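You operate a simulated robot arm through the tools that you are given. There is no shell and no other tool. Be economical: measure what you need, move in short steps, check, and stop when the job is done.

You are at the controls of a simulated robot arm. One attempt, no reset.

## Task
Put the square bottle that says "27" from the top of the belt bench on the drip plate of the blower box and the square bottle that says "57" on the top of the feed turntable. Open the white drawer, take the purple tag on the top of the store cart and put it away in the inside of the white drawer, then shut the drawer. Take the sleeved square bottle and put it on the top of the sleeving bench. Open the drawer with the green handle, take the silver belt roller on the top of the sleeving bench and put it away inside, then shut the drawer. Put the green bottle gauge on the top of the side table. Take the orange frame and leave it on the mouth of the collecting belt. Take the can from the top of the sleeving bench and put it on the mouth of the collecting belt. Put the orange tag marked "26" from the top of the sleeving bench on the top of the check bench. Take the grey gauge block on the mouth of the collecting belt and put it away on the top of the mandrel bench. The order is free. Set down upright: square bottle, sleeved square bottle, green bottle gauge, can.

The check looks at the end state, three seconds after you hand in, the way a careful person would. Anything else that was tipped, shoved, dropped, spilled or broken makes it a failure.

## Robot
A 7-joint arm with a vacuum gripper on a trunk, on a base that drives. Base frame: it is fixed to the floor where the robot stands at the start and does not move with it; the origin is under the middle of the robot, x ahead of it, y to its left, z up; the surface under the hand at the start is at about z = 85. Lengths are in cm, angles in degrees, forces in N, time in s.
With the tool pointing down near the work surface it reaches from about 14 to 82 cm from the robot's upright axis, wherever it stands. Its first joint turns from -166.0 to 166.0 degrees. Places, roughly: can [325, 625, 75]; drawer [50, 170, 70]; drawer with the green handle [50, 170, 70]; drip plate of the blower box (31x15 cm) [-4, -106, 88]; green bottle gauge [325, 500, 75]; grey gauge block [-125, 450, 75]; inside of the white drawer [320, 410, 50]; mouth of the collecting belt [-120, 470, 90]; orange frame [325, 525, 75]; orange tag [325, 600, 75]; purple tag [325, 125, 75]; silver belt roller (6x6x5 cm) [330, 470, 80]; sleeved square bottle [325, 275, 100]; square bottle [50, 25, 100]; top of the check bench [140, 270, 90]; top of the feed turntable [-100, 60, 90]; top of the mandrel bench (55x25 cm) [42, 268, 86]; top of the side table [50, 510, 80]; top of the sleeving bench [310, 570, 80]; white drawer [320, 410, 60]. Payload 1.88 kg.
Tool frame: the origin (TCP) lies in the middle of the cups' lips, and z points out of the cups. The gripper has 1 cup of 3.2 cm across, covering 3.2 by 3.2 cm (tool x, y); the bellows give 1.4 cm. With the vacuum on, a cup seals on a smooth face that it is pressed against (1 to 4 N); it does not hold porous or soft things. The pull reaches 41 N.
Orientation is that of the tool frame in the base frame, as [roll, pitch, yaw] about the fixed x, y, z axes, in that order (R = Rz(yaw) Ry(pitch) Rx(roll)). With the cups facing straight down, the tool's x points along the base's -x, its y along +y and its z along -z.

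## Interface
- The arm moves only by the tool play_rows. Its argument "series" is a list of rows, each an object (a shift or turn left out is 0, a gripper value left out holds the last) with "offset": the shift along the tool's x, y, z in units of 150 mm (1.0 is 150 mm), a list of three; "turn": the turn, a rotation vector about the tool's x, y, z in units of 180 degrees (1.0 is 180 degrees), a list of three; "vac": the vacuum: 1 switches it on, -1 off. In form: [{"offset": [tx, ty, tz], "turn": [ax, ay, az], "vac": vac}, ...]. A call has 1 to 20 rows; each row is the pose to reach, as a shift and turn from the pose commanded when the call began, along the tool's axes at that moment. A call with a number of a shift or a turn outside -1 to 1 is refused whole. Each row takes 0.2 s and may step no farther than 5 cm and 8.6 degrees from the row before; otherwise, or with a gripper value out of range, the whole call is refused. A pose out of reach is approached as far as the arm can. The call stops where the force on the tool passes 40 N (or 10 N more than at its start, if that is more) or the arm is blocked; 0.2 s more then pass. The pull builds up within a second once a cup has sealed. Time passes only in rows, and 0.2 s behind the last, so rows that repeat a pose give it time. It gives the time, the measured TCP pose, the force on the tool (base axes) and the pull of the vacuum at its end, in the units of the frame above (readings bear some noise), with the torque about the TCP (base axes, N m) and any sound that the robot's microphone picked up, and new pictures: "show" is both (left out), scene, wrist or none.
- Cameras (640 x 400 px; columns grow to the right, rows downward): "scene" is now at [-0.46, 18.08, 153.84]; the picture's right is [0.32, -0.95, 0.00], its down [-0.88, -0.30, -0.36] and it looks along [0.34, 0.12, -0.93] (base axes); focal length 214 px, centre (320, 200). "wrist" rides on the gripper at [8.2, 1.4, -21.6] in the tool frame; the picture's right is [-0.17, 0.99, 0.00], its down [-0.91, -0.15, -0.37] and it looks along [-0.37, -0.06, 0.93] (tool axes); focal length 243 px, centre (320, 200). There is no depth. A picture from a camera that has moved, and an enlarged one, comes with that camera's place and axes in the base frame and with its lens.
- slide_trunk(by): slides the trunk up (or, below 0, down) by that many cm; the arm and the scene camera ride with it, the base frame stays. It gives what a move gives, with no picture.
- drive_base(legs): drives the robot by 1 to 6 legs, each [ahead, left, turn to the left] in cm, cm and degrees, along the robot's own axes; the way and the turn of a leg run together, so that a leg with both is an arc; at most 150 cm and 180 degrees a leg. The arm and the cameras ride along, it lands a little off, and it stops where it bumps. It gives what a move gives, and a new picture of the scene camera.
- turn_head(pan, tilt): turns the head with the scene camera to pan (to the left, within 155 degrees either way) and tilt (down, from -29 to 69), counted from straight ahead of the robot. It gives what a move gives, and a new picture of the scene camera.
- zoom(camera, box): a new picture of the part [left, top, right, bottom] of that camera's present view, enlarged. The clock stands still meanwhile.
- hand_in(): hands the job in; it is judged then, once.

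Go step by step. Nothing tells you exact positions but the pictures and the camera data: compare them with the known pose of the tool, close in by small moves and look again before you grip or let go. The budget is 567 turns and 360 pictures, counting those below and the enlarged ones. Unless the task says otherwise, let go and move clear before handing in, and close with one line.

The tools are called as name(argument=value, ...) on one line, values as JSON. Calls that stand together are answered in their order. play_rows: Moves the arm, as the interface text tells. Its arguments: {"type":"object","properties":{"series":{"type":"array"},"show":{"type":"string","enum":["both","scene","wrist","none"]}},"required":["series"]} The other tools are called the same way: slide_trunk (by) slides the trunk up or down; drive_base (legs) drives the base; turn_head (pan, tilt) turns the head that bears the scene camera; zoom (camera, box) takes an enlarged picture of a part of a camera's view; hand_in () hands the job in.

At the start:

```text
time: 0.0
tcp_pos: [39.63, 26.52, 117.75]
tcp_rot: [179.9, 0.0, -179.9]
ft_force: [0.1, -0.7, 0.5]
ft_torque: [0.0, 0.0, 0.0]
pull: 0.1
trunk travel left (down, up): [-52.5, 6.5]
robot x, y, heading: [0.13, -0.06, -0.3]
head pan, tilt: [18.5, 68.8]
```

scene: 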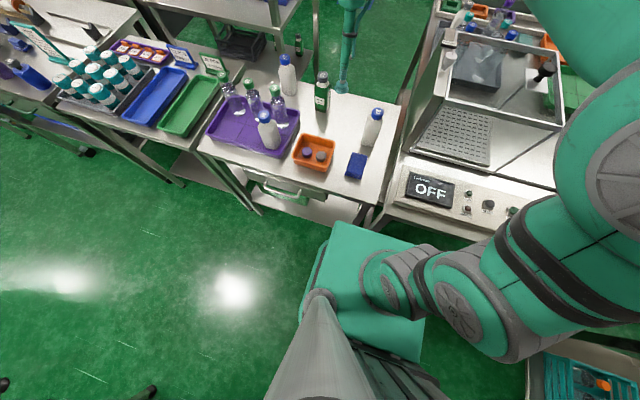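
wrist: 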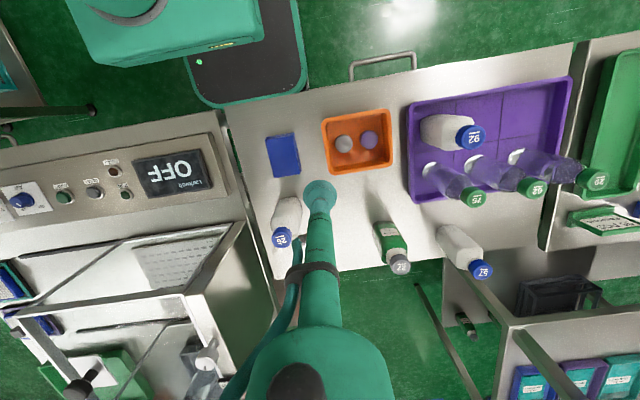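

I see the belt bench with several bottles ahead of the robot. I'll enlarge both views to read the labels.

zoom(camera="wrist", box=[220, 80, 620, 330])

zoom(camera="scene", box=[180, 30, 440, 210])

```text
1.60 times, centred on (420, 205) of wrist
camera zoom: at [31.56, 27.94, 139.44], right [0.17, 0.99, 0.0], down [0.91, -0.15, 0.37], along [0.37, -0.06, -0.93], focal length 388 px, centre (160, 192)
```

zoom: 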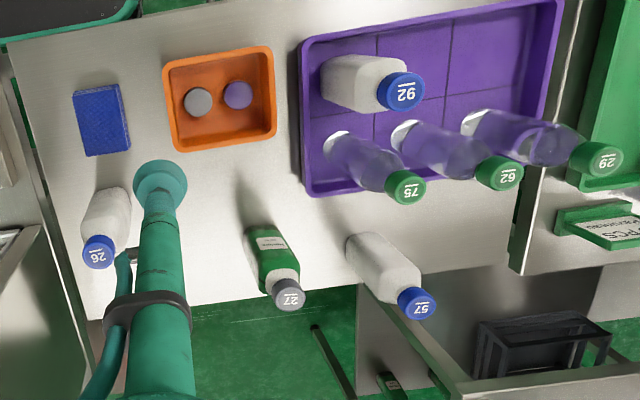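

```text
2.22 times, centred on (310, 120) of scene
camera zoom: at [-0.46, 18.08, 153.84], right [0.32, -0.95, 0.0], down [-0.88, -0.3, -0.36], along [0.34, 0.12, -0.93], focal length 477 px, centre (342, 378)
```

zoom: 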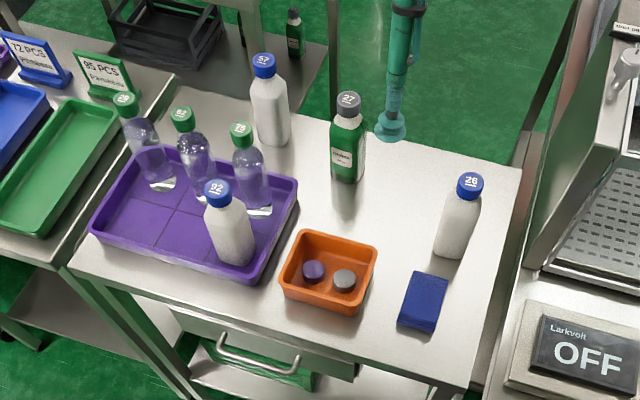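

27 is the green bottle at about (59.6, 37.8, cap 103.7), and 57 is the white one with the blue cap at about (69, 56). Before I move I'll look around the room.

turn_head(pan=90, tilt=25)

turn_head(pan=150, tilt=30)

turn_head(pan=-100, tilt=35)

turn_head(pan=30, tilt=20)

```text
time: 1.4
tcp_pos: [39.73, 26.62, 117.79]
tcp_rot: [179.8, 0.0, 179.9]
ft_force: [1.2, 0.0, 0.7]
ft_torque: [-0.01, 0.0, 0.0]
pull: 0.0
trunk travel left (down, up): [-52.5, 6.5]
robot x, y, heading: [0.18, 0.16, 0.1]
head pan, tilt: [90.0, 25.0]
camera scene: at [-5.75, 25.51, 159.78], right [1.0, 0.0, 0.0], down [0.0, -0.42, -0.91], along [0.0, 0.91, -0.42], focal length 214 px, centre (320, 200)
```

scene: 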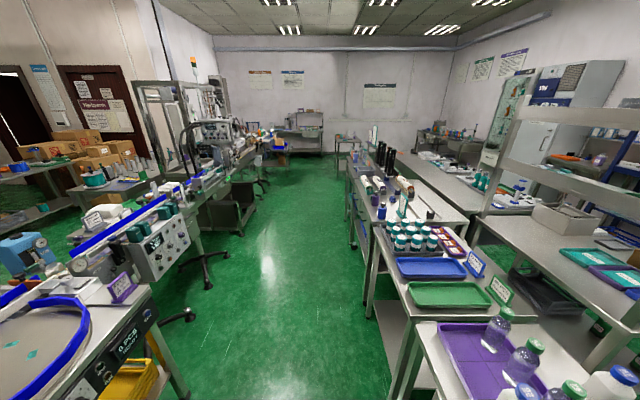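

```text
time: 2.7
tcp_pos: [39.69, 26.55, 117.73]
tcp_rot: [-179.9, 0.0, 179.9]
ft_force: [0.3, 0.6, -0.2]
ft_torque: [0.02, 0.02, 0.01]
pull: 0.0
trunk travel left (down, up): [-52.5, 6.5]
robot x, y, heading: [0.52, 0.19, 0.1]
head pan, tilt: [150.0, 30.0]
camera scene: at [-13.59, 20.83, 158.99], right [0.5, 0.87, 0.0], down [0.43, -0.25, -0.87], along [-0.75, 0.43, -0.5], focal length 214 px, centre (320, 200)
```

scene: 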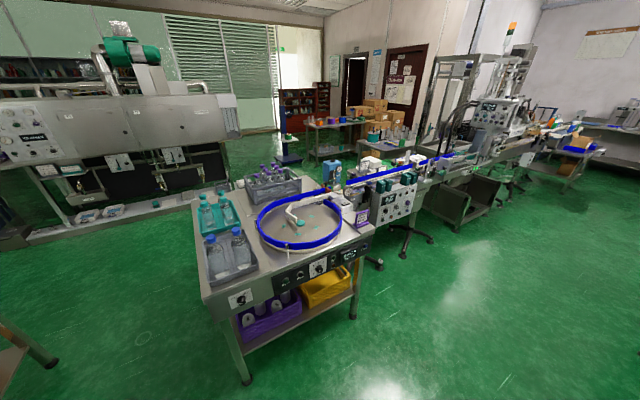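

```text
time: 6.2
tcp_pos: [39.71, 26.47, 117.69]
tcp_rot: [-180.0, 0.0, 179.9]
ft_force: [-1.0, -0.6, -0.4]
ft_torque: [-0.01, -0.03, 0.0]
pull: 0.1
trunk travel left (down, up): [-52.5, 6.5]
robot x, y, heading: [0.04, -0.32, 0.1]
head pan, tilt: [-100.0, 35.0]
camera scene: at [-7.29, 7.63, 158.21], right [-0.98, 0.17, 0.0], down [0.1, 0.56, -0.82], along [-0.14, -0.81, -0.57], focal length 214 px, centre (320, 200)
```

scene: 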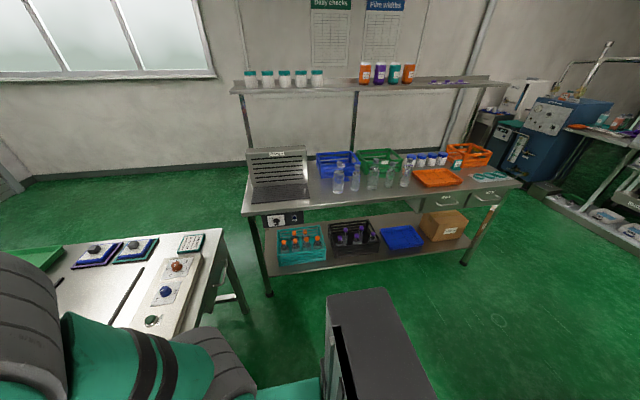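

```text
time: 8.3
tcp_pos: [39.83, 26.58, 117.86]
tcp_rot: [180.0, -0.1, 179.9]
ft_force: [-0.3, 0.7, 0.6]
ft_torque: [-0.02, 0.0, -0.02]
pull: 0.0
trunk travel left (down, up): [-52.5, 6.5]
robot x, y, heading: [0.09, -0.06, -0.2]
head pan, tilt: [30.0, 20.0]
camera scene: at [2.31, 20.95, 160.59], right [0.5, -0.87, 0.0], down [-0.3, -0.17, -0.94], along [0.81, 0.47, -0.34], focal length 214 px, centre (320, 200)
```

scene: 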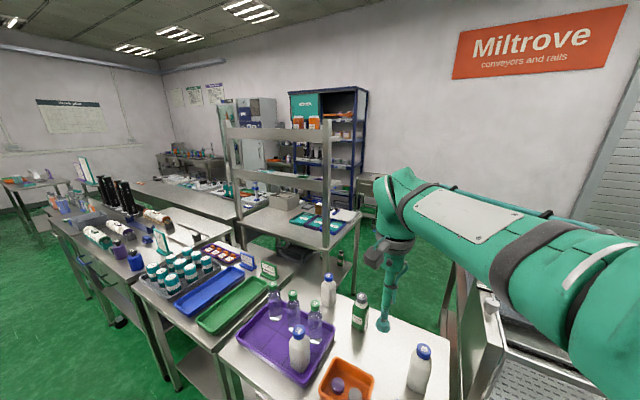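

Mapping done. Next I move the tool towards the cap of bottle 27 while staying high.

play_rows(series=[{"offset": [-0.233, 0.133, 0]}, {"offset": [-0.467, 0.267, 0]}, {"offset": [-0.7, 0.4, 0]}, {"offset": [-0.933, 0.533, 0]}, {"offset": [-0.933, 0.533, 0]}], show="wrist")

```text
time: 9.6
tcp_pos: [53.85, 34.59, 117.77]
tcp_rot: [179.9, 0.0, -180.0]
ft_force: [1.1, 0.0, -0.1]
ft_torque: [-0.01, 0.03, 0.0]
pull: 0.0
trunk travel left (down, up): [-52.5, 6.5]
robot x, y, heading: [0.03, -0.08, -0.0]
head pan, tilt: [30.0, 20.0]
camera wrist: at [45.72, 35.92, 139.42], right [0.17, 0.99, 0.0], down [0.91, -0.15, 0.37], along [0.37, -0.06, -0.93], focal length 243 px, centre (320, 200)
```

wrist: 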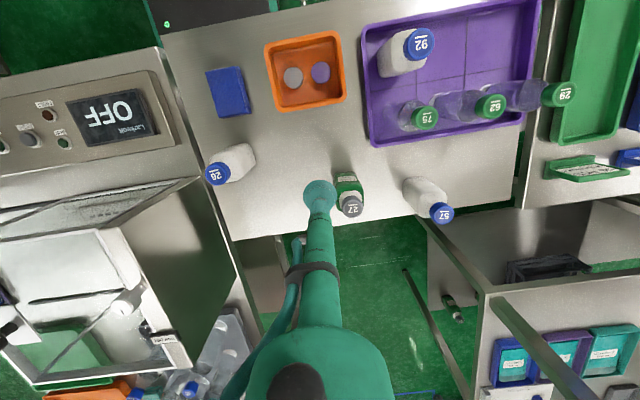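

zoom(camera="wrist", box=[240, 130, 480, 280])

turn_head(pan=30, tilt=50)

```text
2.67 times, centred on (360, 205) of wrist
camera zoom: at [45.72, 35.92, 139.42], right [0.17, 0.99, 0.0], down [0.91, -0.15, 0.37], along [0.37, -0.06, -0.93], focal length 647 px, centre (213, 187)
```

zoom: 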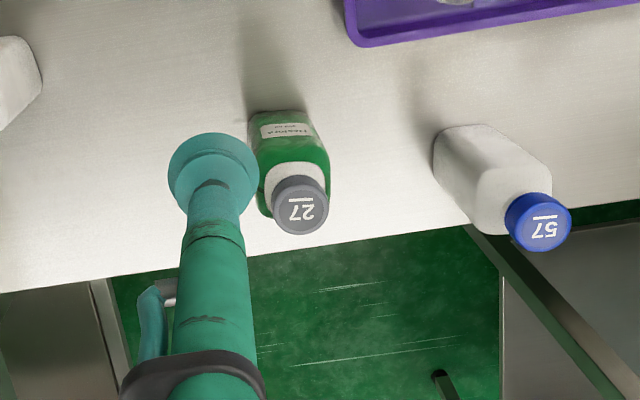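

```text
time: 10.5
tcp_pos: [53.71, 34.55, 117.83]
tcp_rot: [180.0, 0.0, 180.0]
ft_force: [-0.1, 0.5, -0.2]
ft_torque: [0.01, 0.0, 0.01]
pull: 0.0
trunk travel left (down, up): [-52.5, 6.5]
robot x, y, heading: [0.16, 0.0, -0.1]
head pan, tilt: [30.0, 50.0]
camera scene: at [0.92, 20.16, 156.04], right [0.5, -0.87, 0.0], down [-0.66, -0.38, -0.64], along [0.56, 0.32, -0.77], focal length 214 px, centre (320, 200)
```

scene: 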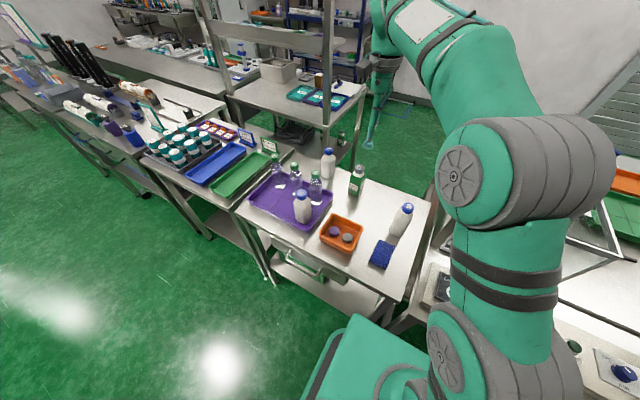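

The cap estimate is now about (64.4, 39, ~99). I'll move over it and lower part way.

play_rows(series=[{"offset": [-0.233, 0.1, 0]}, {"offset": [-0.467, 0.2, 0]}, {"offset": [-0.7, 0.293, 0]}, {"offset": [-0.7, 0.293, 0.25]}, {"offset": [-0.7, 0.293, 0.5]}, {"offset": [-0.7, 0.293, 0.8]}, {"offset": [-0.7, 0.293, 0.8]}], show="wrist")

zoom(camera="wrist", box=[240, 130, 400, 230])

```text
time: 12.1
tcp_pos: [64.79, 39.42, 106.34]
tcp_rot: [-179.7, -0.5, -180.0]
ft_force: [0.5, 0.3, -0.8]
ft_torque: [-0.04, 0.0, -0.01]
pull: 0.1
out of reach, approached as far as the arm can: row 3, 4, 6, 7
trunk travel left (down, up): [-52.5, 6.5]
robot x, y, heading: [-0.05, -0.23, -0.1]
head pan, tilt: [30.0, 50.0]
camera wrist: at [56.83, 40.88, 128.05], right [0.17, 0.99, -0.01], down [0.92, -0.15, 0.37], along [0.36, -0.07, -0.93], focal length 243 px, centre (320, 200)
```

wrist: 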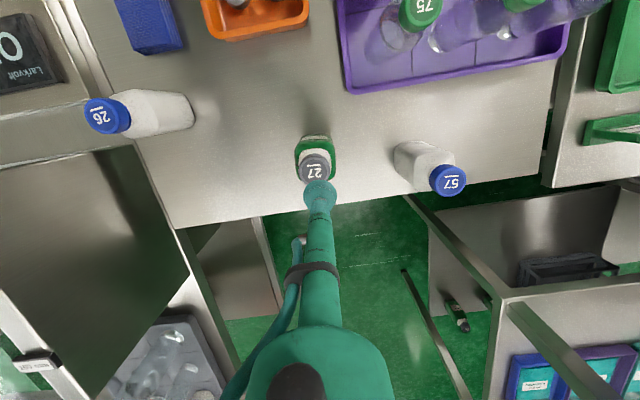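

```text
4.00 times, centred on (320, 180) of wrist
camera zoom: at [56.83, 40.88, 128.05], right [0.17, 0.99, -0.01], down [0.92, -0.15, 0.37], along [0.36, -0.07, -0.93], focal length 970 px, centre (320, 280)
```

zoom: 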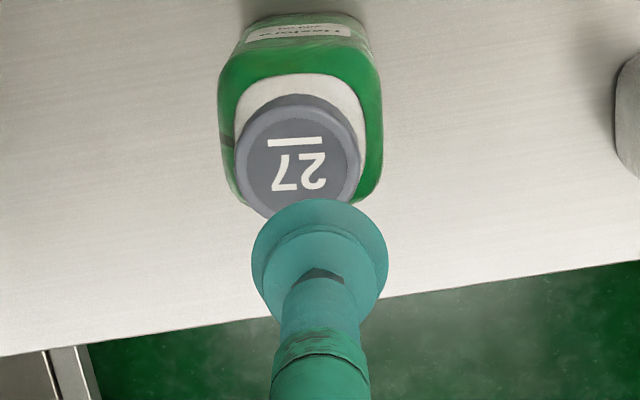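

Cap 27 is at about (63.8, 38.8, 100.5). I'll align over it and check whether the arm still reaches.

play_rows(series=[{"offset": [0.04, -0.03, 0]}, {"offset": [0.04, -0.03, 0.1]}, {"offset": [0.04, -0.03, 0.18]}, {"offset": [0.04, -0.03, 0.18]}], show="none")

zoom(camera="wrist", box=[240, 130, 400, 230])

```text
time: 13.1
tcp_pos: [64.86, 39.23, 105.67]
tcp_rot: [-179.4, -1.0, 179.9]
ft_force: [-0.5, -0.3, 0.1]
ft_torque: [0.01, 0.01, -0.01]
pull: 0.1
out of reach, approached as far as the arm can: row 1, 2, 3, 4
trunk travel left (down, up): [-52.5, 6.5]
robot x, y, heading: [-0.09, 0.24, -0.2]
head pan, tilt: [30.0, 50.0]
```

```text
4.00 times, centred on (320, 180) of wrist
camera zoom: at [57.09, 40.94, 127.35], right [0.17, 0.99, -0.01], down [0.92, -0.15, 0.36], along [0.35, -0.07, -0.93], focal length 970 px, centre (320, 280)
```

zoom: 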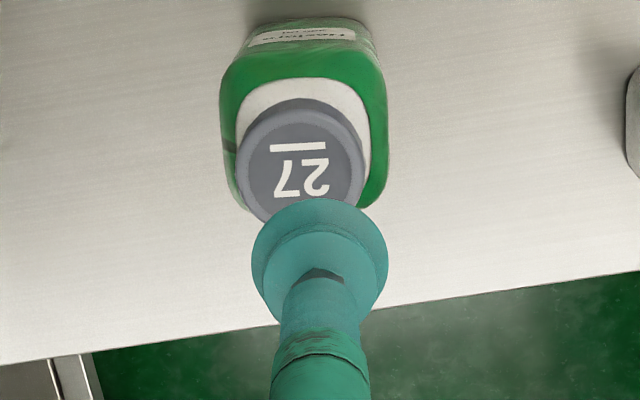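

The reach runs out because the shoulder is too high, so I'll raise the tool and lower the trunk.

play_rows(series=[{"offset": [0.06, -0.03, -0.3]}, {"offset": [0.06, -0.03, -0.6]}, {"offset": [0.06, -0.03, -0.9]}, {"offset": [0.06, -0.03, -1.0]}, {"offset": [0.06, -0.03, -1.0]}], show="none")

slide_trunk(by=-14)

play_rows(series=[{"offset": [0, 0, 0]}], show="wrist")

```text
time: 14.3
tcp_pos: [61.33, 37.53, 118.62]
tcp_rot: [180.0, 0.0, 179.9]
ft_force: [0.2, -0.1, 0.2]
ft_torque: [-0.02, 0.04, -0.01]
pull: 0.1
out of reach, approached as far as the arm can: row 2, 3, 4, 5
trunk travel left (down, up): [-52.5, 6.5]
robot x, y, heading: [0.16, 0.13, 0.1]
head pan, tilt: [30.0, 50.0]
```

```text
time: 16.0
tcp_pos: [61.43, 37.52, 104.88]
tcp_rot: [179.9, 0.1, 179.9]
ft_force: [0.3, -0.1, 0.3]
ft_torque: [-0.01, 0.0, 0.0]
pull: 0.0
trunk travel left (down, up): [-38.5, 20.5]
robot x, y, heading: [-0.06, -0.24, -0.2]
head pan, tilt: [30.0, 50.0]
```

```text
time: 16.4
tcp_pos: [61.3, 37.5, 104.77]
tcp_rot: [179.9, 0.0, 179.9]
ft_force: [-0.4, 0.3, -0.5]
ft_torque: [0.01, 0.01, -0.01]
pull: 0.1
trunk travel left (down, up): [-38.5, 20.5]
robot x, y, heading: [0.29, -0.19, 0.2]
head pan, tilt: [30.0, 50.0]
camera wrist: at [53.19, 38.82, 126.47], right [0.17, 0.99, 0.0], down [0.91, -0.16, 0.37], along [0.37, -0.06, -0.93], focal length 243 px, centre (320, 200)
```

wrist: 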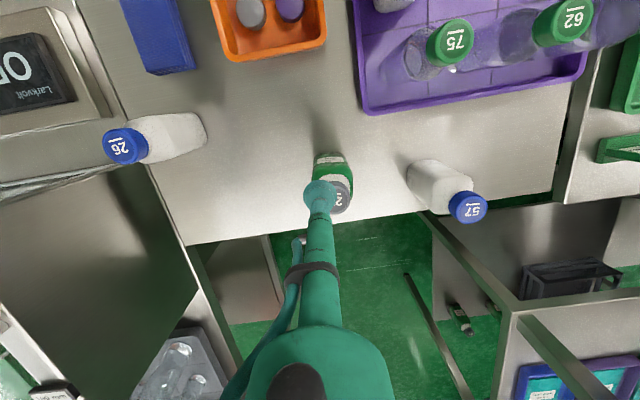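

Lowering the trunk only makes the reach worse, so I'd better bring the base closer. I'll raise again and look down at the base's clearance.

slide_trunk(by=14)

turn_head(pan=20, tilt=69)

```text
time: 18.0
tcp_pos: [61.25, 37.49, 118.85]
tcp_rot: [179.9, 0.0, 180.0]
ft_force: [1.1, 1.1, -0.1]
ft_torque: [0.02, 0.03, -0.01]
pull: 0.2
trunk travel left (down, up): [-52.5, 6.5]
robot x, y, heading: [-0.17, 0.22, 0.1]
head pan, tilt: [30.0, 50.0]
```

```text
time: 18.9
tcp_pos: [61.32, 37.46, 118.84]
tcp_rot: [179.9, 0.0, 180.0]
ft_force: [-0.4, -0.6, -0.1]
ft_torque: [-0.01, 0.03, 0.01]
pull: 0.1
trunk travel left (down, up): [-52.5, 6.5]
robot x, y, heading: [-0.03, 0.28, -0.1]
head pan, tilt: [20.0, 68.8]
camera scene: at [-0.49, 18.22, 153.84], right [0.34, -0.94, 0.0], down [-0.88, -0.32, -0.36], along [0.34, 0.12, -0.93], focal length 214 px, centre (320, 200)
```

scene: 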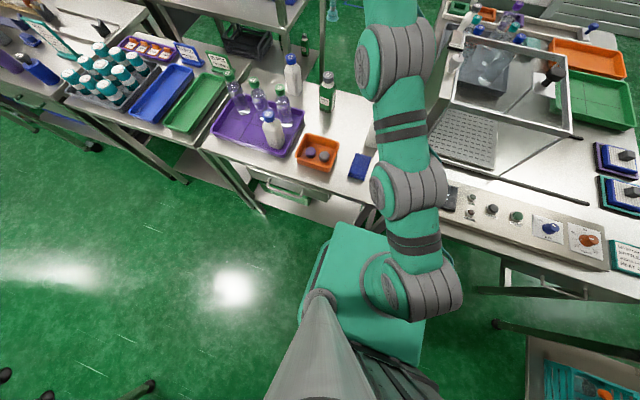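

The tables allow a sideways shift. I'll retract the tool slightly and drive 40 cm to the left, which brings both bottles well inside the reach.

play_rows(series=[{"offset": [0.3, 0, 0]}, {"offset": [0.6, 0, 0]}, {"offset": [0.9, 0, 0]}, {"offset": [0.9, -0.3, 0]}, {"offset": [0.9, -0.6, 0]}, {"offset": [0.9, -0.9, 0]}], show="none")

drive_base(legs=[[0, 20, 0], [0, 20, 0]])

```text
time: 20.3
tcp_pos: [47.84, 23.96, 118.77]
tcp_rot: [179.8, 0.0, -180.0]
ft_force: [0.2, 1.0, 0.9]
ft_torque: [0.02, 0.0, 0.03]
pull: 0.1
trunk travel left (down, up): [-52.5, 6.5]
robot x, y, heading: [0.15, 0.01, -0.4]
head pan, tilt: [20.0, 68.8]
```

```text
time: 23.1
tcp_pos: [47.84, 63.97, 118.7]
tcp_rot: [179.9, 0.1, 179.9]
ft_force: [-0.6, 0.3, -0.6]
ft_torque: [0.0, -0.01, 0.02]
pull: 0.0
trunk travel left (down, up): [-52.5, 6.5]
robot x, y, heading: [0.04, 39.81, -0.1]
head pan, tilt: [20.0, 68.8]
camera scene: at [-0.46, 58.34, 153.84], right [0.34, -0.94, 0.0], down [-0.88, -0.32, -0.36], along [0.34, 0.12, -0.93], focal length 214 px, centre (320, 200)
```

scene: 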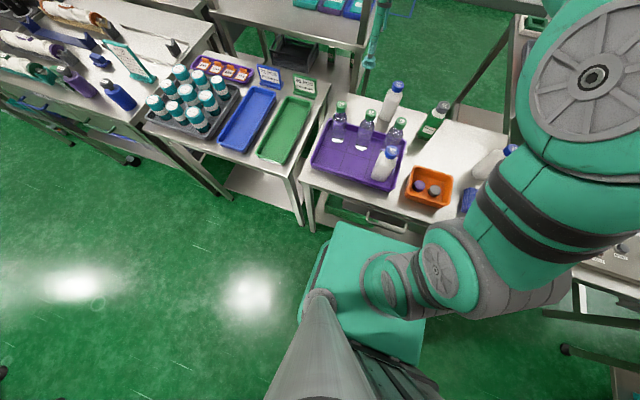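

The base is at y≈39.8. Now I move the tool over cap 27 at (63.8, 38.8) in two moves.

play_rows(series=[{"offset": [-0.18, -0.28, 0]}, {"offset": [-0.36, -0.56, 0]}, {"offset": [-0.53, -0.84, 0]}], show="none")

play_rows(series=[{"offset": [-0.18, -0.28, 0]}, {"offset": [-0.36, -0.56, 0]}, {"offset": [-0.534, -0.84, 0]}, {"offset": [-0.534, -0.84, 0.3]}, {"offset": [-0.534, -0.84, 0.6]}, {"offset": [-0.534, -0.84, 0.9]}, {"offset": [-0.534, -0.84, 0.9]}], show="none")

zoom(camera="wrist", box=[240, 130, 400, 230])

```text
time: 23.9
tcp_pos: [55.89, 51.27, 118.71]
tcp_rot: [179.8, 0.0, 179.9]
ft_force: [-0.2, 0.3, 0.9]
ft_torque: [-0.01, -0.02, 0.03]
pull: 0.1
trunk travel left (down, up): [-52.5, 6.5]
robot x, y, heading: [-0.04, 40.32, -0.2]
head pan, tilt: [20.0, 68.8]
```

```text
time: 25.5
tcp_pos: [63.88, 38.95, 105.25]
tcp_rot: [179.9, 0.1, 179.9]
ft_force: [1.3, -0.5, -1.3]
ft_torque: [-0.02, 0.0, 0.05]
pull: 0.0
trunk travel left (down, up): [-52.5, 6.5]
robot x, y, heading: [0.27, 40.41, -0.2]
head pan, tilt: [20.0, 68.8]
```

```text
4.00 times, centred on (320, 180) of wrist
camera zoom: at [55.73, 40.28, 126.83], right [0.17, 0.99, 0.0], down [0.91, -0.16, 0.38], along [0.37, -0.06, -0.93], focal length 970 px, centre (320, 280)
```

zoom: 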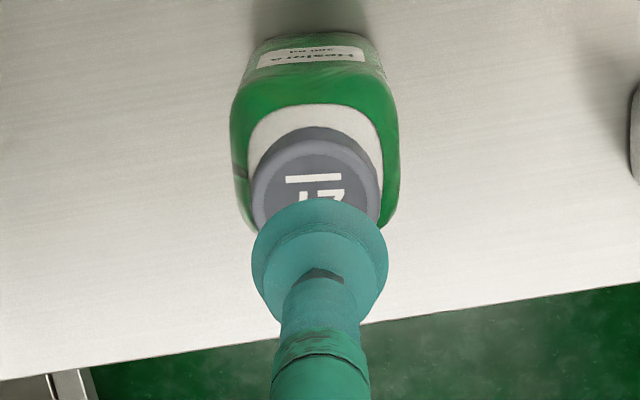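

play_rows(series=[{"offset": [0.008, 0, 0.1]}, {"offset": [0.008, 0, 0.22], "vac": 1}, {"offset": [0.008, 0, 0.27]}, {"offset": [0.008, 0, 0.27]}], show="none")

zoom(camera="wrist", box=[240, 130, 400, 230])

```text
time: 26.5
tcp_pos: [63.65, 38.85, 101.09]
tcp_rot: [179.9, 0.0, 179.9]
ft_force: [-0.1, -0.3, -0.3]
ft_torque: [-0.03, 0.01, 0.01]
pull: 0.1
trunk travel left (down, up): [-52.5, 6.5]
robot x, y, heading: [0.5, 39.59, 0.1]
head pan, tilt: [20.0, 68.8]
```

```text
4.00 times, centred on (320, 180) of wrist
camera zoom: at [55.58, 40.24, 122.84], right [0.17, 0.99, 0.0], down [0.91, -0.16, 0.37], along [0.37, -0.06, -0.93], focal length 970 px, centre (320, 280)
```

zoom: 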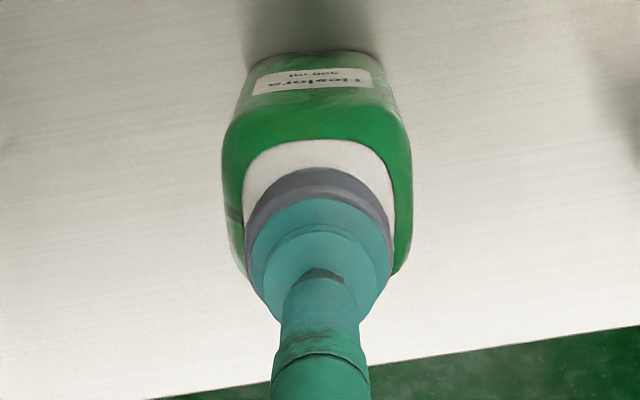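

play_rows(series=[{"offset": [0, 0, 0.02]}, {"offset": [0, 0, 0.04]}, {"offset": [0, 0, 0.055]}, {"offset": [0, 0, 0.055]}], show="none")

```text
time: 27.5
tcp_pos: [63.71, 38.92, 100.31]
tcp_rot: [179.9, 0.1, 179.9]
ft_force: [0.4, -0.4, 0.5]
ft_torque: [0.02, -0.01, -0.01]
pull: 40.9
trunk travel left (down, up): [-52.5, 6.5]
robot x, y, heading: [0.22, 40.2, -0.2]
head pan, tilt: [20.0, 68.8]
```

The cup has sealed on bottle 27. I'll lift it straight up and check.

play_rows(series=[{"offset": [0, 0, -0.02]}, {"offset": [0, 0, -0.06]}, {"offset": [0, 0, -0.15]}, {"offset": [0, 0, -0.3]}, {"offset": [0, 0, -0.5]}, {"offset": [0, 0, -0.7]}, {"offset": [0, 0, -0.9]}, {"offset": [0, 0, -1.0]}, {"offset": [0.2, 0, -1.0]}, {"offset": [0.45, 0, -1.0]}, {"offset": [0.7, 0, -1.0]}, {"offset": [0.95, 0, -1.0]}, {"offset": [0.95, 0, -1.0]}], show="wrist")

```text
time: 30.3
tcp_pos: [49.26, 38.9, 115.23]
tcp_rot: [179.9, -0.1, 179.9]
ft_force: [0.3, 0.5, -3.4]
ft_torque: [0.02, -0.03, -0.02]
pull: 40.7
trunk travel left (down, up): [-52.5, 6.5]
robot x, y, heading: [0.26, 40.02, 0.0]
head pan, tilt: [20.0, 68.8]
camera wrist: at [41.15, 40.21, 136.93], right [0.17, 0.99, 0.0], down [0.91, -0.16, 0.37], along [0.37, -0.06, -0.93], focal length 243 px, centre (320, 200)
```

wrist: 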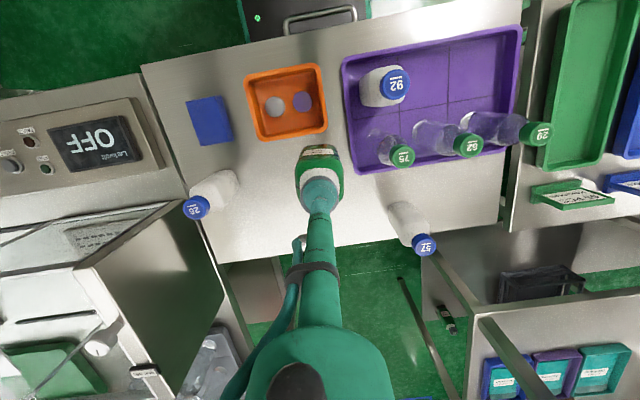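

The bottle is held (about 3.4 N). I'll raise the trunk, retract, then drive to the blower bench.

slide_trunk(by=6)

play_rows(series=[{"offset": [0.2, 0, 0]}, {"offset": [0.45, 0, 0]}, {"offset": [0.65, 0, 0]}, {"offset": [0.65, 0, 0]}], show="none")

drive_base(legs=[[-25, 0, 0], [0, -80, 0], [0, 0, -45], [0, 0, -45]])

```text
time: 31.3
tcp_pos: [49.41, 38.73, 121.29]
tcp_rot: [179.9, 0.0, 179.9]
ft_force: [-0.6, 0.1, -3.4]
ft_torque: [0.05, -0.02, 0.0]
pull: 40.6
trunk travel left (down, up): [-58.5, 0.5]
robot x, y, heading: [0.04, 40.2, -0.1]
head pan, tilt: [20.0, 68.8]
```

```text
time: 32.3
tcp_pos: [39.55, 38.8, 121.23]
tcp_rot: [179.9, 0.0, 179.9]
ft_force: [-0.1, -0.6, -2.5]
ft_torque: [0.0, 0.01, 0.03]
pull: 41.1
trunk travel left (down, up): [-58.5, 0.5]
robot x, y, heading: [0.43, 40.4, -0.1]
head pan, tilt: [20.0, 68.8]
```

```text
time: 42.1
tcp_pos: [-26.5, -79.46, 121.25]
tcp_rot: [179.9, 0.0, 89.8]
ft_force: [0.7, -0.2, -3.4]
ft_torque: [0.01, 0.01, -0.01]
pull: 41.3
trunk travel left (down, up): [-58.5, 0.5]
robot x, y, heading: [-25.03, -39.71, -90.3]
head pan, tilt: [20.0, 68.8]
camera scene: at [-6.65, -39.31, 159.84], right [-0.94, -0.34, 0.0], down [-0.32, 0.88, -0.36], along [0.12, -0.34, -0.93], focal length 214 px, centre (320, 200)
```

scene: 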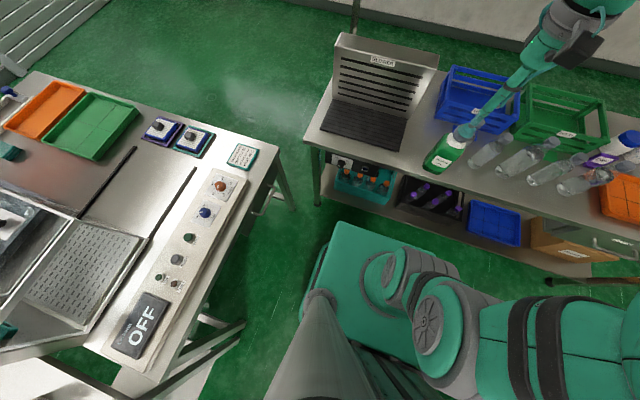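

The drip plate centre reads about (-5, -105), matching the given place. I'll move the bottle over it in two stages.

play_rows(series=[{"offset": [0, 0.25, 0]}, {"offset": [0, 0.5, 0]}, {"offset": [0, 0.75, 0]}, {"offset": [-0.2, 0.95, 0]}, {"offset": [-0.45, 0.95, 0]}, {"offset": [-0.7, 0.95, 0]}], show="none")

play_rows(series=[{"offset": [-0.2, 0.2, 0]}, {"offset": [-0.45, 0.4, 0]}, {"offset": [-0.7, 0.55, 0]}, {"offset": [-0.97, 0.55, 0]}, {"offset": [-0.97, 0.55, 0]}], show="both")

```text
time: 43.5
tcp_pos: [-12.45, -90.12, 121.2]
tcp_rot: [179.9, 0.0, 89.8]
ft_force: [0.5, -0.7, -3.2]
ft_torque: [0.0, 0.01, -0.01]
pull: 40.4
trunk travel left (down, up): [-58.5, 0.5]
robot x, y, heading: [-25.11, -39.76, -90.2]
head pan, tilt: [20.0, 68.8]
```

```text
time: 44.7
tcp_pos: [-3.99, -104.7, 121.36]
tcp_rot: [-180.0, 0.1, 89.8]
ft_force: [-0.2, -1.0, -4.1]
ft_torque: [0.02, -0.01, 0.0]
pull: 40.8
trunk travel left (down, up): [-58.5, 0.5]
robot x, y, heading: [-25.07, -39.68, -90.2]
head pan, tilt: [20.0, 68.8]
camera scene: at [-6.65, -39.33, 159.84], right [-0.94, -0.34, 0.0], down [-0.32, 0.88, -0.36], along [0.12, -0.34, -0.93], focal length 214 px, centre (320, 200)
camera wrist: at [-2.62, -96.44, 142.95], right [0.99, -0.17, 0.0], down [-0.16, -0.91, 0.37], along [-0.06, -0.37, -0.93], focal length 243 px, centre (320, 200)
```

scene: 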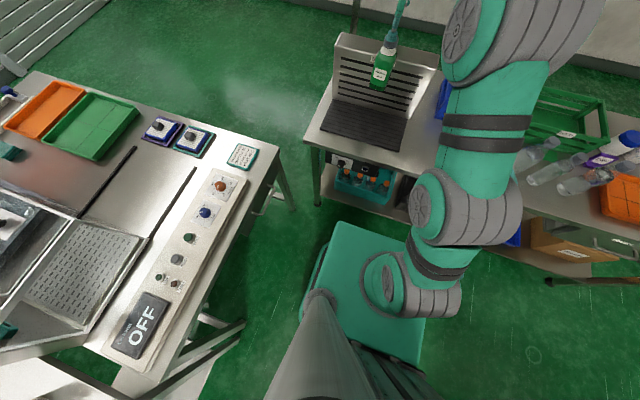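
wrist: 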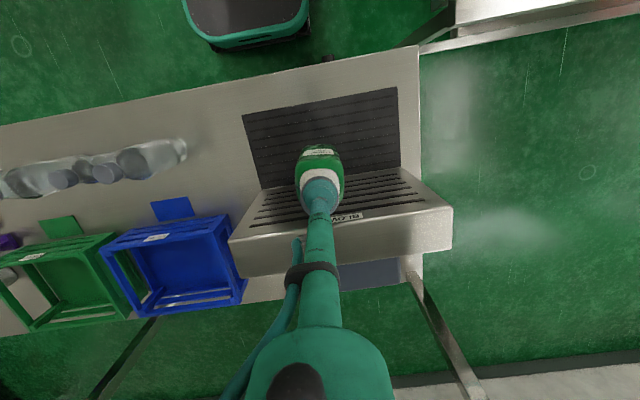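

The bottle is centred over the plate. I'll lower it to a little above contact.

play_rows(series=[{"offset": [0.04, 0, 0.25]}, {"offset": [0.04, 0, 0.5]}, {"offset": [0.04, 0, 0.75]}, {"offset": [0.04, 0, 0.95]}, {"offset": [0.04, 0, 0.95]}], show="none")

play_rows(series=[{"offset": [0, 0, 0.06]}, {"offset": [0, 0, 0.12]}, {"offset": [0, 0, 0.14]}, {"offset": [0, 0, 0.14]}], show="both")

```text
time: 45.9
tcp_pos: [-4.11, -104.19, 107.07]
tcp_rot: [180.0, 0.0, 89.7]
ft_force: [-0.9, 0.1, -3.0]
ft_torque: [0.02, -0.01, -0.02]
pull: 40.8
trunk travel left (down, up): [-58.5, 0.5]
robot x, y, heading: [-25.32, -40.26, -90.4]
head pan, tilt: [20.0, 68.8]
```

```text
time: 46.9
tcp_pos: [-4.24, -104.2, 104.81]
tcp_rot: [179.9, 0.0, 89.8]
ft_force: [0.4, -0.2, -3.2]
ft_torque: [-0.02, 0.0, 0.01]
pull: 40.7
trunk travel left (down, up): [-58.5, 0.5]
robot x, y, heading: [-25.22, -39.7, -90.2]
head pan, tilt: [20.0, 68.8]
camera scene: at [-6.64, -39.32, 159.84], right [-0.94, -0.34, 0.0], down [-0.32, 0.88, -0.36], along [0.12, -0.34, -0.93], focal length 214 px, centre (320, 200)
camera wrist: at [-2.67, -95.85, 126.56], right [0.99, -0.17, 0.0], down [-0.16, -0.91, 0.37], along [-0.06, -0.37, -0.93], focal length 243 px, centre (320, 200)
```

scene: 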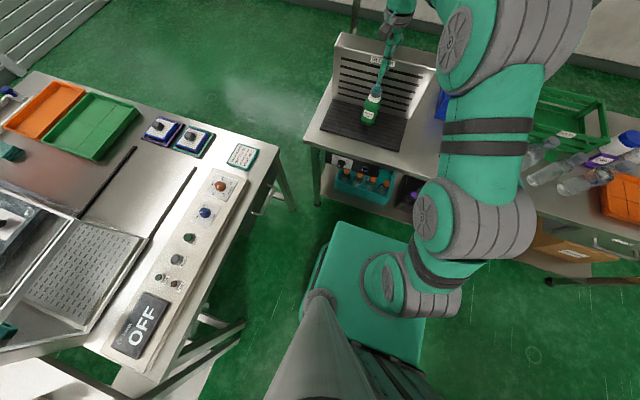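
wrist: 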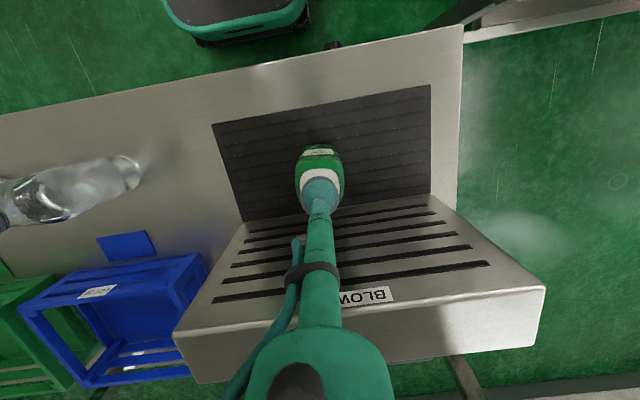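

Not touching yet. I'll step down in small increments and watch the force.

play_rows(series=[{"offset": [0, 0, 0.03]}, {"offset": [0, 0, 0.06]}, {"offset": [0, 0, 0.08]}, {"offset": [0, 0, 0.08]}], show="none")

play_rows(series=[{"offset": [0, 0, 0.02]}, {"offset": [0, 0, 0.02]}], show="none")

```text
time: 47.9
tcp_pos: [-4.04, -104.12, 103.65]
tcp_rot: [179.9, -0.1, 89.7]
ft_force: [0.1, 0.7, -2.5]
ft_torque: [0.02, 0.01, -0.02]
pull: 40.5
trunk travel left (down, up): [-58.5, 0.5]
robot x, y, heading: [-25.24, -40.14, -90.3]
head pan, tilt: [20.0, 68.8]
```

```text
time: 48.5
tcp_pos: [-4.06, -104.06, 103.39]
tcp_rot: [180.0, -0.1, 89.7]
ft_force: [0.9, 0.0, -3.4]
ft_torque: [0.0, 0.02, 0.0]
pull: 40.8
trunk travel left (down, up): [-58.5, 0.5]
robot x, y, heading: [-25.09, -39.67, -89.9]
head pan, tilt: [20.0, 68.8]
```

play_rows(series=[{"offset": [0, 0, 0.02]}, {"offset": [0, 0, 0.035]}, {"offset": [0, 0, 0.035]}], show="none")

zoom(camera="scene", box=[300, 30, 460, 160])

```text
time: 49.3
tcp_pos: [-4.16, -104.03, 102.95]
tcp_rot: [179.9, 0.0, 89.7]
ft_force: [-0.2, 0.2, -3.6]
ft_torque: [0.01, -0.03, 0.0]
pull: 41.0
trunk travel left (down, up): [-58.5, 0.5]
robot x, y, heading: [-25.35, -39.9, -90.1]
head pan, tilt: [20.0, 68.8]
```

```text
3.08 times, centred on (380, 95) of scene
camera zoom: at [-6.64, -39.32, 159.84], right [-0.94, -0.34, 0.0], down [-0.32, 0.88, -0.36], along [0.12, -0.34, -0.93], focal length 660 px, centre (135, 523)
```

zoom: 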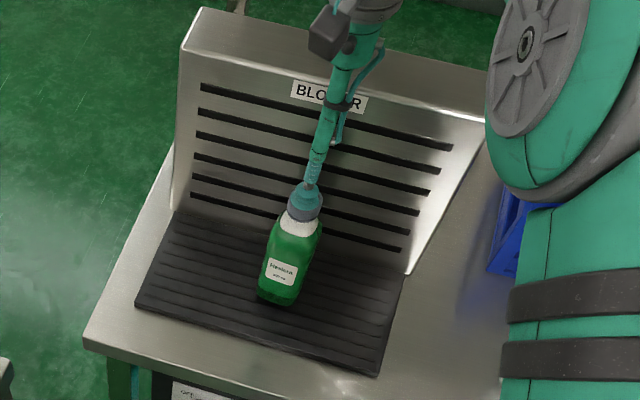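

play_rows(series=[{"offset": [0, 0, 0.02]}, {"offset": [0, 0, 0.04]}, {"offset": [0, 0, 0.04]}], show="none")

play_rows(series=[{"offset": [0, 0, 0.02]}, {"offset": [0, 0, 0.04]}, {"offset": [0, 0, 0.04]}], show="none")

```text
time: 50.1
tcp_pos: [-4.13, -104.01, 102.36]
tcp_rot: [179.9, 0.0, 89.7]
ft_force: [0.3, 0.2, -3.6]
ft_torque: [0.01, -0.03, 0.02]
pull: 40.7
trunk travel left (down, up): [-58.5, 0.5]
robot x, y, heading: [-25.57, -39.89, -90.1]
head pan, tilt: [20.0, 68.8]
```

```text
time: 50.9
tcp_pos: [-4.14, -103.96, 102.01]
tcp_rot: [179.9, 0.4, 89.8]
ft_force: [-0.1, 3.8, 15.5]
ft_torque: [0.07, 0.05, -0.01]
pull: 40.8
trunk travel left (down, up): [-58.5, 0.5]
robot x, y, heading: [-25.4, -40.19, -90.3]
head pan, tilt: [20.0, 68.8]
```

Contact. I'll ease up a touch, switch the vacuum off, wait, and lift away.

play_rows(series=[{"offset": [0, 0, -0.012]}, {"offset": [0, 0, -0.012], "vac": -1}, {"offset": [0, 0, -0.012]}, {"offset": [0, 0, -0.012]}, {"offset": [0, 0, -0.012]}, {"offset": [0, 0, -0.012]}], show="none")

play_rows(series=[{"offset": [0, 0, -0.03]}, {"offset": [0, 0, -0.1]}, {"offset": [0, 0, -0.3]}, {"offset": [0, 0, -0.6]}, {"offset": [0, 0, -0.9]}, {"offset": [0, 0, -1]}], show="scene")

```text
time: 52.3
tcp_pos: [-4.15, -103.93, 101.84]
tcp_rot: [179.9, 0.0, 89.8]
ft_force: [0.2, 0.1, 0.6]
ft_torque: [0.0, 0.01, 0.02]
pull: 0.1
trunk travel left (down, up): [-58.5, 0.5]
robot x, y, heading: [-24.96, -40.09, -90.3]
head pan, tilt: [20.0, 68.8]
```

```text
time: 53.7
tcp_pos: [-4.11, -104.02, 116.8]
tcp_rot: [179.8, -0.1, 89.8]
ft_force: [-0.2, -0.7, -0.1]
ft_torque: [-0.03, -0.02, 0.02]
pull: 0.0
trunk travel left (down, up): [-58.5, 0.5]
robot x, y, heading: [-24.76, -39.96, -90.3]
head pan, tilt: [20.0, 68.8]
camera scene: at [-6.65, -39.3, 159.84], right [-0.94, -0.34, 0.0], down [-0.32, 0.88, -0.36], along [0.12, -0.34, -0.93], focal length 214 px, centre (320, 200)
```

scene: 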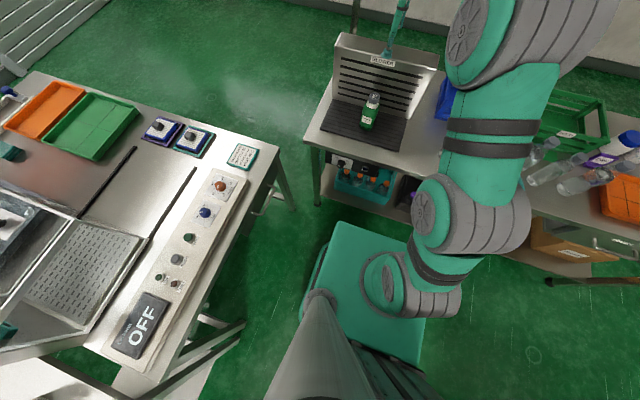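

Bottle 27 stands upright on the drip plate. I'll retract and return to the belt bench for bottle 57.

play_rows(series=[{"offset": [0.3, 0, 0]}, {"offset": [0.6, 0, 0]}, {"offset": [0.9, 0, 0]}, {"offset": [0.95, -0.3, 0]}, {"offset": [0.95, -0.6, 0]}, {"offset": [0.95, -0.9, 0]}], show="none")

play_rows(series=[{"offset": [0.3, -0.1, 0]}, {"offset": [0.6, -0.3, 0]}, {"offset": [0.65, -0.5, 0]}, {"offset": [0.65, -0.5, 0]}], show="none")

drive_base(legs=[[0, 0, 45], [0, 0, 45], [0, 85, 0], [25, 0, 0]])

play_rows(series=[{"offset": [-0.3, 0, 0]}, {"offset": [-0.6, 0, 0]}, {"offset": [-0.9, 0, 0]}, {"offset": [-0.9, 0, 0]}], show="wrist")

```text
time: 55.1
tcp_pos: [-17.64, -89.76, 116.76]
tcp_rot: [179.9, -0.1, 89.8]
ft_force: [0.4, 0.0, 0.1]
ft_torque: [0.0, -0.02, 0.02]
pull: 0.1
trunk travel left (down, up): [-58.5, 0.5]
robot x, y, heading: [-25.17, -39.8, -90.2]
head pan, tilt: [20.0, 68.8]
```

```text
refused: row 2 steps farther than a row can; nothing moved
```

```text
time: 65.2
tcp_pos: [50.98, 51.3, 116.72]
tcp_rot: [179.9, 0.1, 179.1]
ft_force: [0.4, 0.0, -0.1]
ft_torque: [-0.01, -0.01, 0.0]
pull: 0.2
trunk travel left (down, up): [-58.5, 0.5]
robot x, y, heading: [0.88, 44.26, -1.2]
head pan, tilt: [20.0, 68.8]
camera scene: at [0.83, 62.59, 159.84], right [0.33, -0.94, 0.0], down [-0.88, -0.31, -0.36], along [0.34, 0.12, -0.93], focal length 214 px, centre (320, 200)
```

scene: 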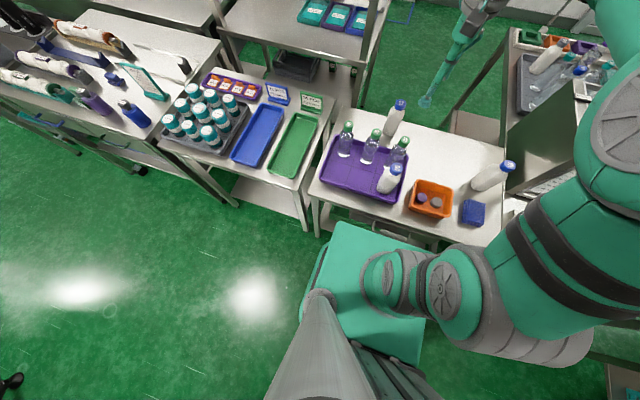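

```text
time: 66.2
tcp_pos: [64.4, 51.1, 116.79]
tcp_rot: [179.8, 0.0, 179.1]
ft_force: [-0.3, -0.6, 0.7]
ft_torque: [0.0, 0.04, 0.03]
pull: 0.1
trunk travel left (down, up): [-58.5, 0.5]
robot x, y, heading: [1.2, 44.68, -0.9]
head pan, tilt: [20.0, 68.8]
camera wrist: at [56.37, 52.58, 138.42], right [0.18, 0.98, 0.0], down [0.91, -0.17, 0.37], along [0.37, -0.07, -0.93], focal length 243 px, centre (320, 200)
```

wrist: 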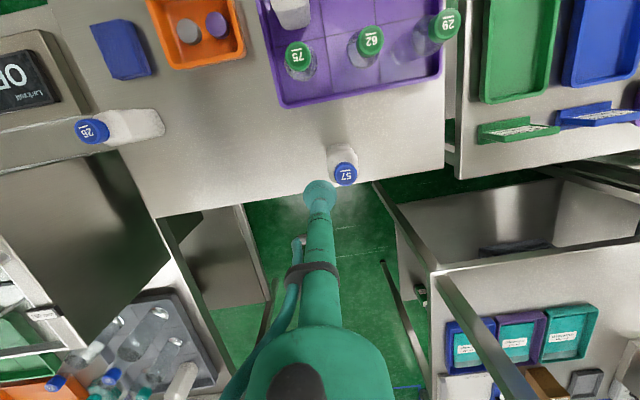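

Cap 57 is at about (68, 54.7, 99.5). I'll move over it, down to z≈105, and check.

play_rows(series=[{"offset": [-0.24, 0.24, 0]}, {"offset": [-0.24, 0.24, 0.3]}, {"offset": [-0.24, 0.24, 0.55]}, {"offset": [-0.24, 0.24, 0.78]}, {"offset": [-0.24, 0.24, 0.78]}], show="none")

zoom(camera="wrist", box=[240, 130, 400, 230])

```text
refused: row 1 steps farther than a row can; nothing moved
```

```text
4.00 times, centred on (320, 180) of wrist
camera zoom: at [56.37, 52.58, 138.42], right [0.18, 0.98, 0.0], down [0.91, -0.17, 0.37], along [0.37, -0.07, -0.93], focal length 970 px, centre (320, 280)
```

zoom: 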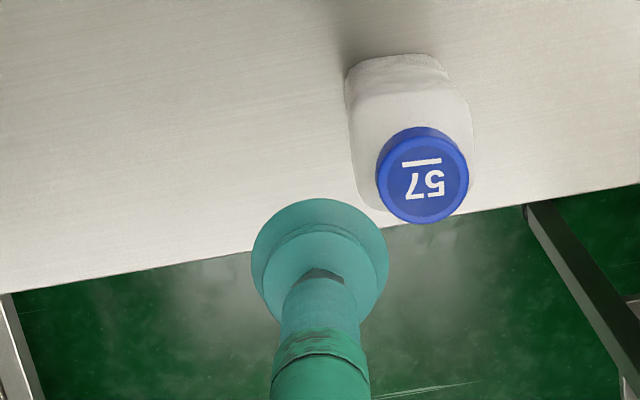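

play_rows(series=[{"offset": [-0.12, 0.12, 0]}, {"offset": [-0.24, 0.24, 0]}, {"offset": [-0.24, 0.24, 0.3]}, {"offset": [-0.24, 0.24, 0.55]}, {"offset": [-0.24, 0.24, 0.78]}, {"offset": [-0.24, 0.24, 0.78]}], show="none")

zoom(camera="wrist", box=[240, 130, 400, 230])

```text
time: 67.5
tcp_pos: [67.97, 54.63, 105.06]
tcp_rot: [179.9, 0.1, 179.1]
ft_force: [0.5, -0.3, 0.8]
ft_torque: [0.01, 0.0, 0.0]
pull: 0.1
trunk travel left (down, up): [-58.5, 0.5]
robot x, y, heading: [1.1, 44.25, -0.9]
head pan, tilt: [20.0, 68.8]
```

```text
4.00 times, centred on (320, 180) of wrist
camera zoom: at [60.03, 56.19, 126.73], right [0.18, 0.98, 0.0], down [0.91, -0.17, 0.37], along [0.37, -0.07, -0.93], focal length 970 px, centre (320, 280)
```

zoom: 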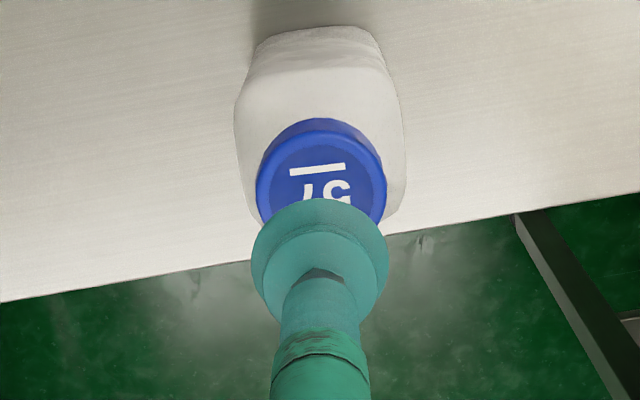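

play_rows(series=[{"offset": [0, 0, 0.1], "vac": 1}, {"offset": [0, 0, 0.2]}, {"offset": [0, 0, 0.26]}, {"offset": [0, 0, 0.285]}, {"offset": [0, 0, 0.305]}, {"offset": [0, 0, 0.32]}, {"offset": [0, 0, 0.32]}], show="none")

```text
time: 69.2
tcp_pos: [68.16, 54.62, 100.29]
tcp_rot: [179.9, 0.0, 179.1]
ft_force: [-0.3, -0.1, 0.0]
ft_torque: [0.01, -0.01, 0.0]
pull: 41.3
trunk travel left (down, up): [-58.5, 0.5]
robot x, y, heading: [1.04, 44.51, -1.0]
head pan, tilt: [20.0, 68.8]
```

Sealed. I'll lift high, shift right past the tray bottles, then retract.

play_rows(series=[{"offset": [0, 0, -0.02]}, {"offset": [0, 0, -0.06]}, {"offset": [0, 0, -0.15]}, {"offset": [0, 0, -0.3]}, {"offset": [0, 0, -0.5]}, {"offset": [0, 0, -0.75]}, {"offset": [0, 0, -1.0]}, {"offset": [0, -0.25, -1.0]}, {"offset": [0, -0.5, -1.0]}, {"offset": [0, -0.75, -1.0]}, {"offset": [0, -0.95, -1.0]}], show="none")

play_rows(series=[{"offset": [0, 0, -0.3]}, {"offset": [0.2, 0, -0.3]}, {"offset": [0.45, 0, -0.3]}, {"offset": [0.7, 0, -0.3]}, {"offset": [0.95, 0, -0.3]}], show="none")

play_rows(series=[{"offset": [0.2, 0, 0]}, {"offset": [0.45, 0, 0]}, {"offset": [0.7, 0, 0]}, {"offset": [0.95, 0, 0]}, {"offset": [0.95, 0, 0]}], show="scene")

```text
time: 71.5
tcp_pos: [67.96, 40.35, 115.18]
tcp_rot: [180.0, -0.1, 179.1]
ft_force: [-0.6, 0.3, -3.6]
ft_torque: [0.01, -0.01, 0.01]
pull: 41.4
trunk travel left (down, up): [-58.5, 0.5]
robot x, y, heading: [1.01, 44.39, -1.0]
head pan, tilt: [20.0, 68.8]
```

```text
time: 72.8
tcp_pos: [53.55, 40.61, 119.77]
tcp_rot: [179.8, 0.1, 179.0]
ft_force: [0.1, -0.1, -4.3]
ft_torque: [0.03, 0.0, -0.02]
pull: 40.7
trunk travel left (down, up): [-58.5, 0.5]
robot x, y, heading: [0.83, 44.22, -1.1]
head pan, tilt: [20.0, 68.8]
```

```text
time: 74.0
tcp_pos: [39.28, 40.87, 119.74]
tcp_rot: [179.9, -0.1, 179.1]
ft_force: [-0.1, 0.3, -3.4]
ft_torque: [-0.01, -0.01, 0.0]
pull: 41.2
trunk travel left (down, up): [-58.5, 0.5]
robot x, y, heading: [1.02, 43.92, -1.0]
head pan, tilt: [20.0, 68.8]
camera scene: at [0.77, 62.59, 159.84], right [0.33, -0.94, 0.0], down [-0.88, -0.31, -0.36], along [0.34, 0.12, -0.93], focal length 214 px, centre (320, 200)
```

scene: 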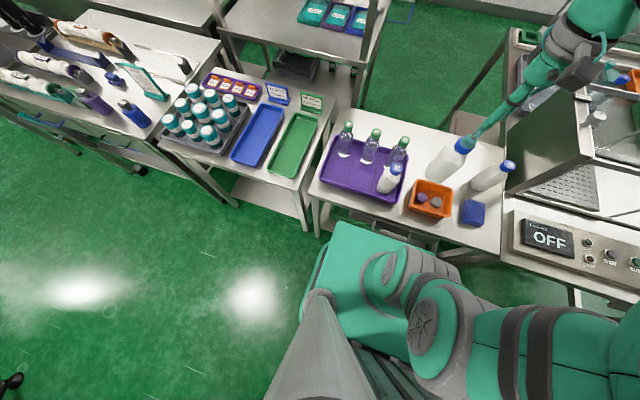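

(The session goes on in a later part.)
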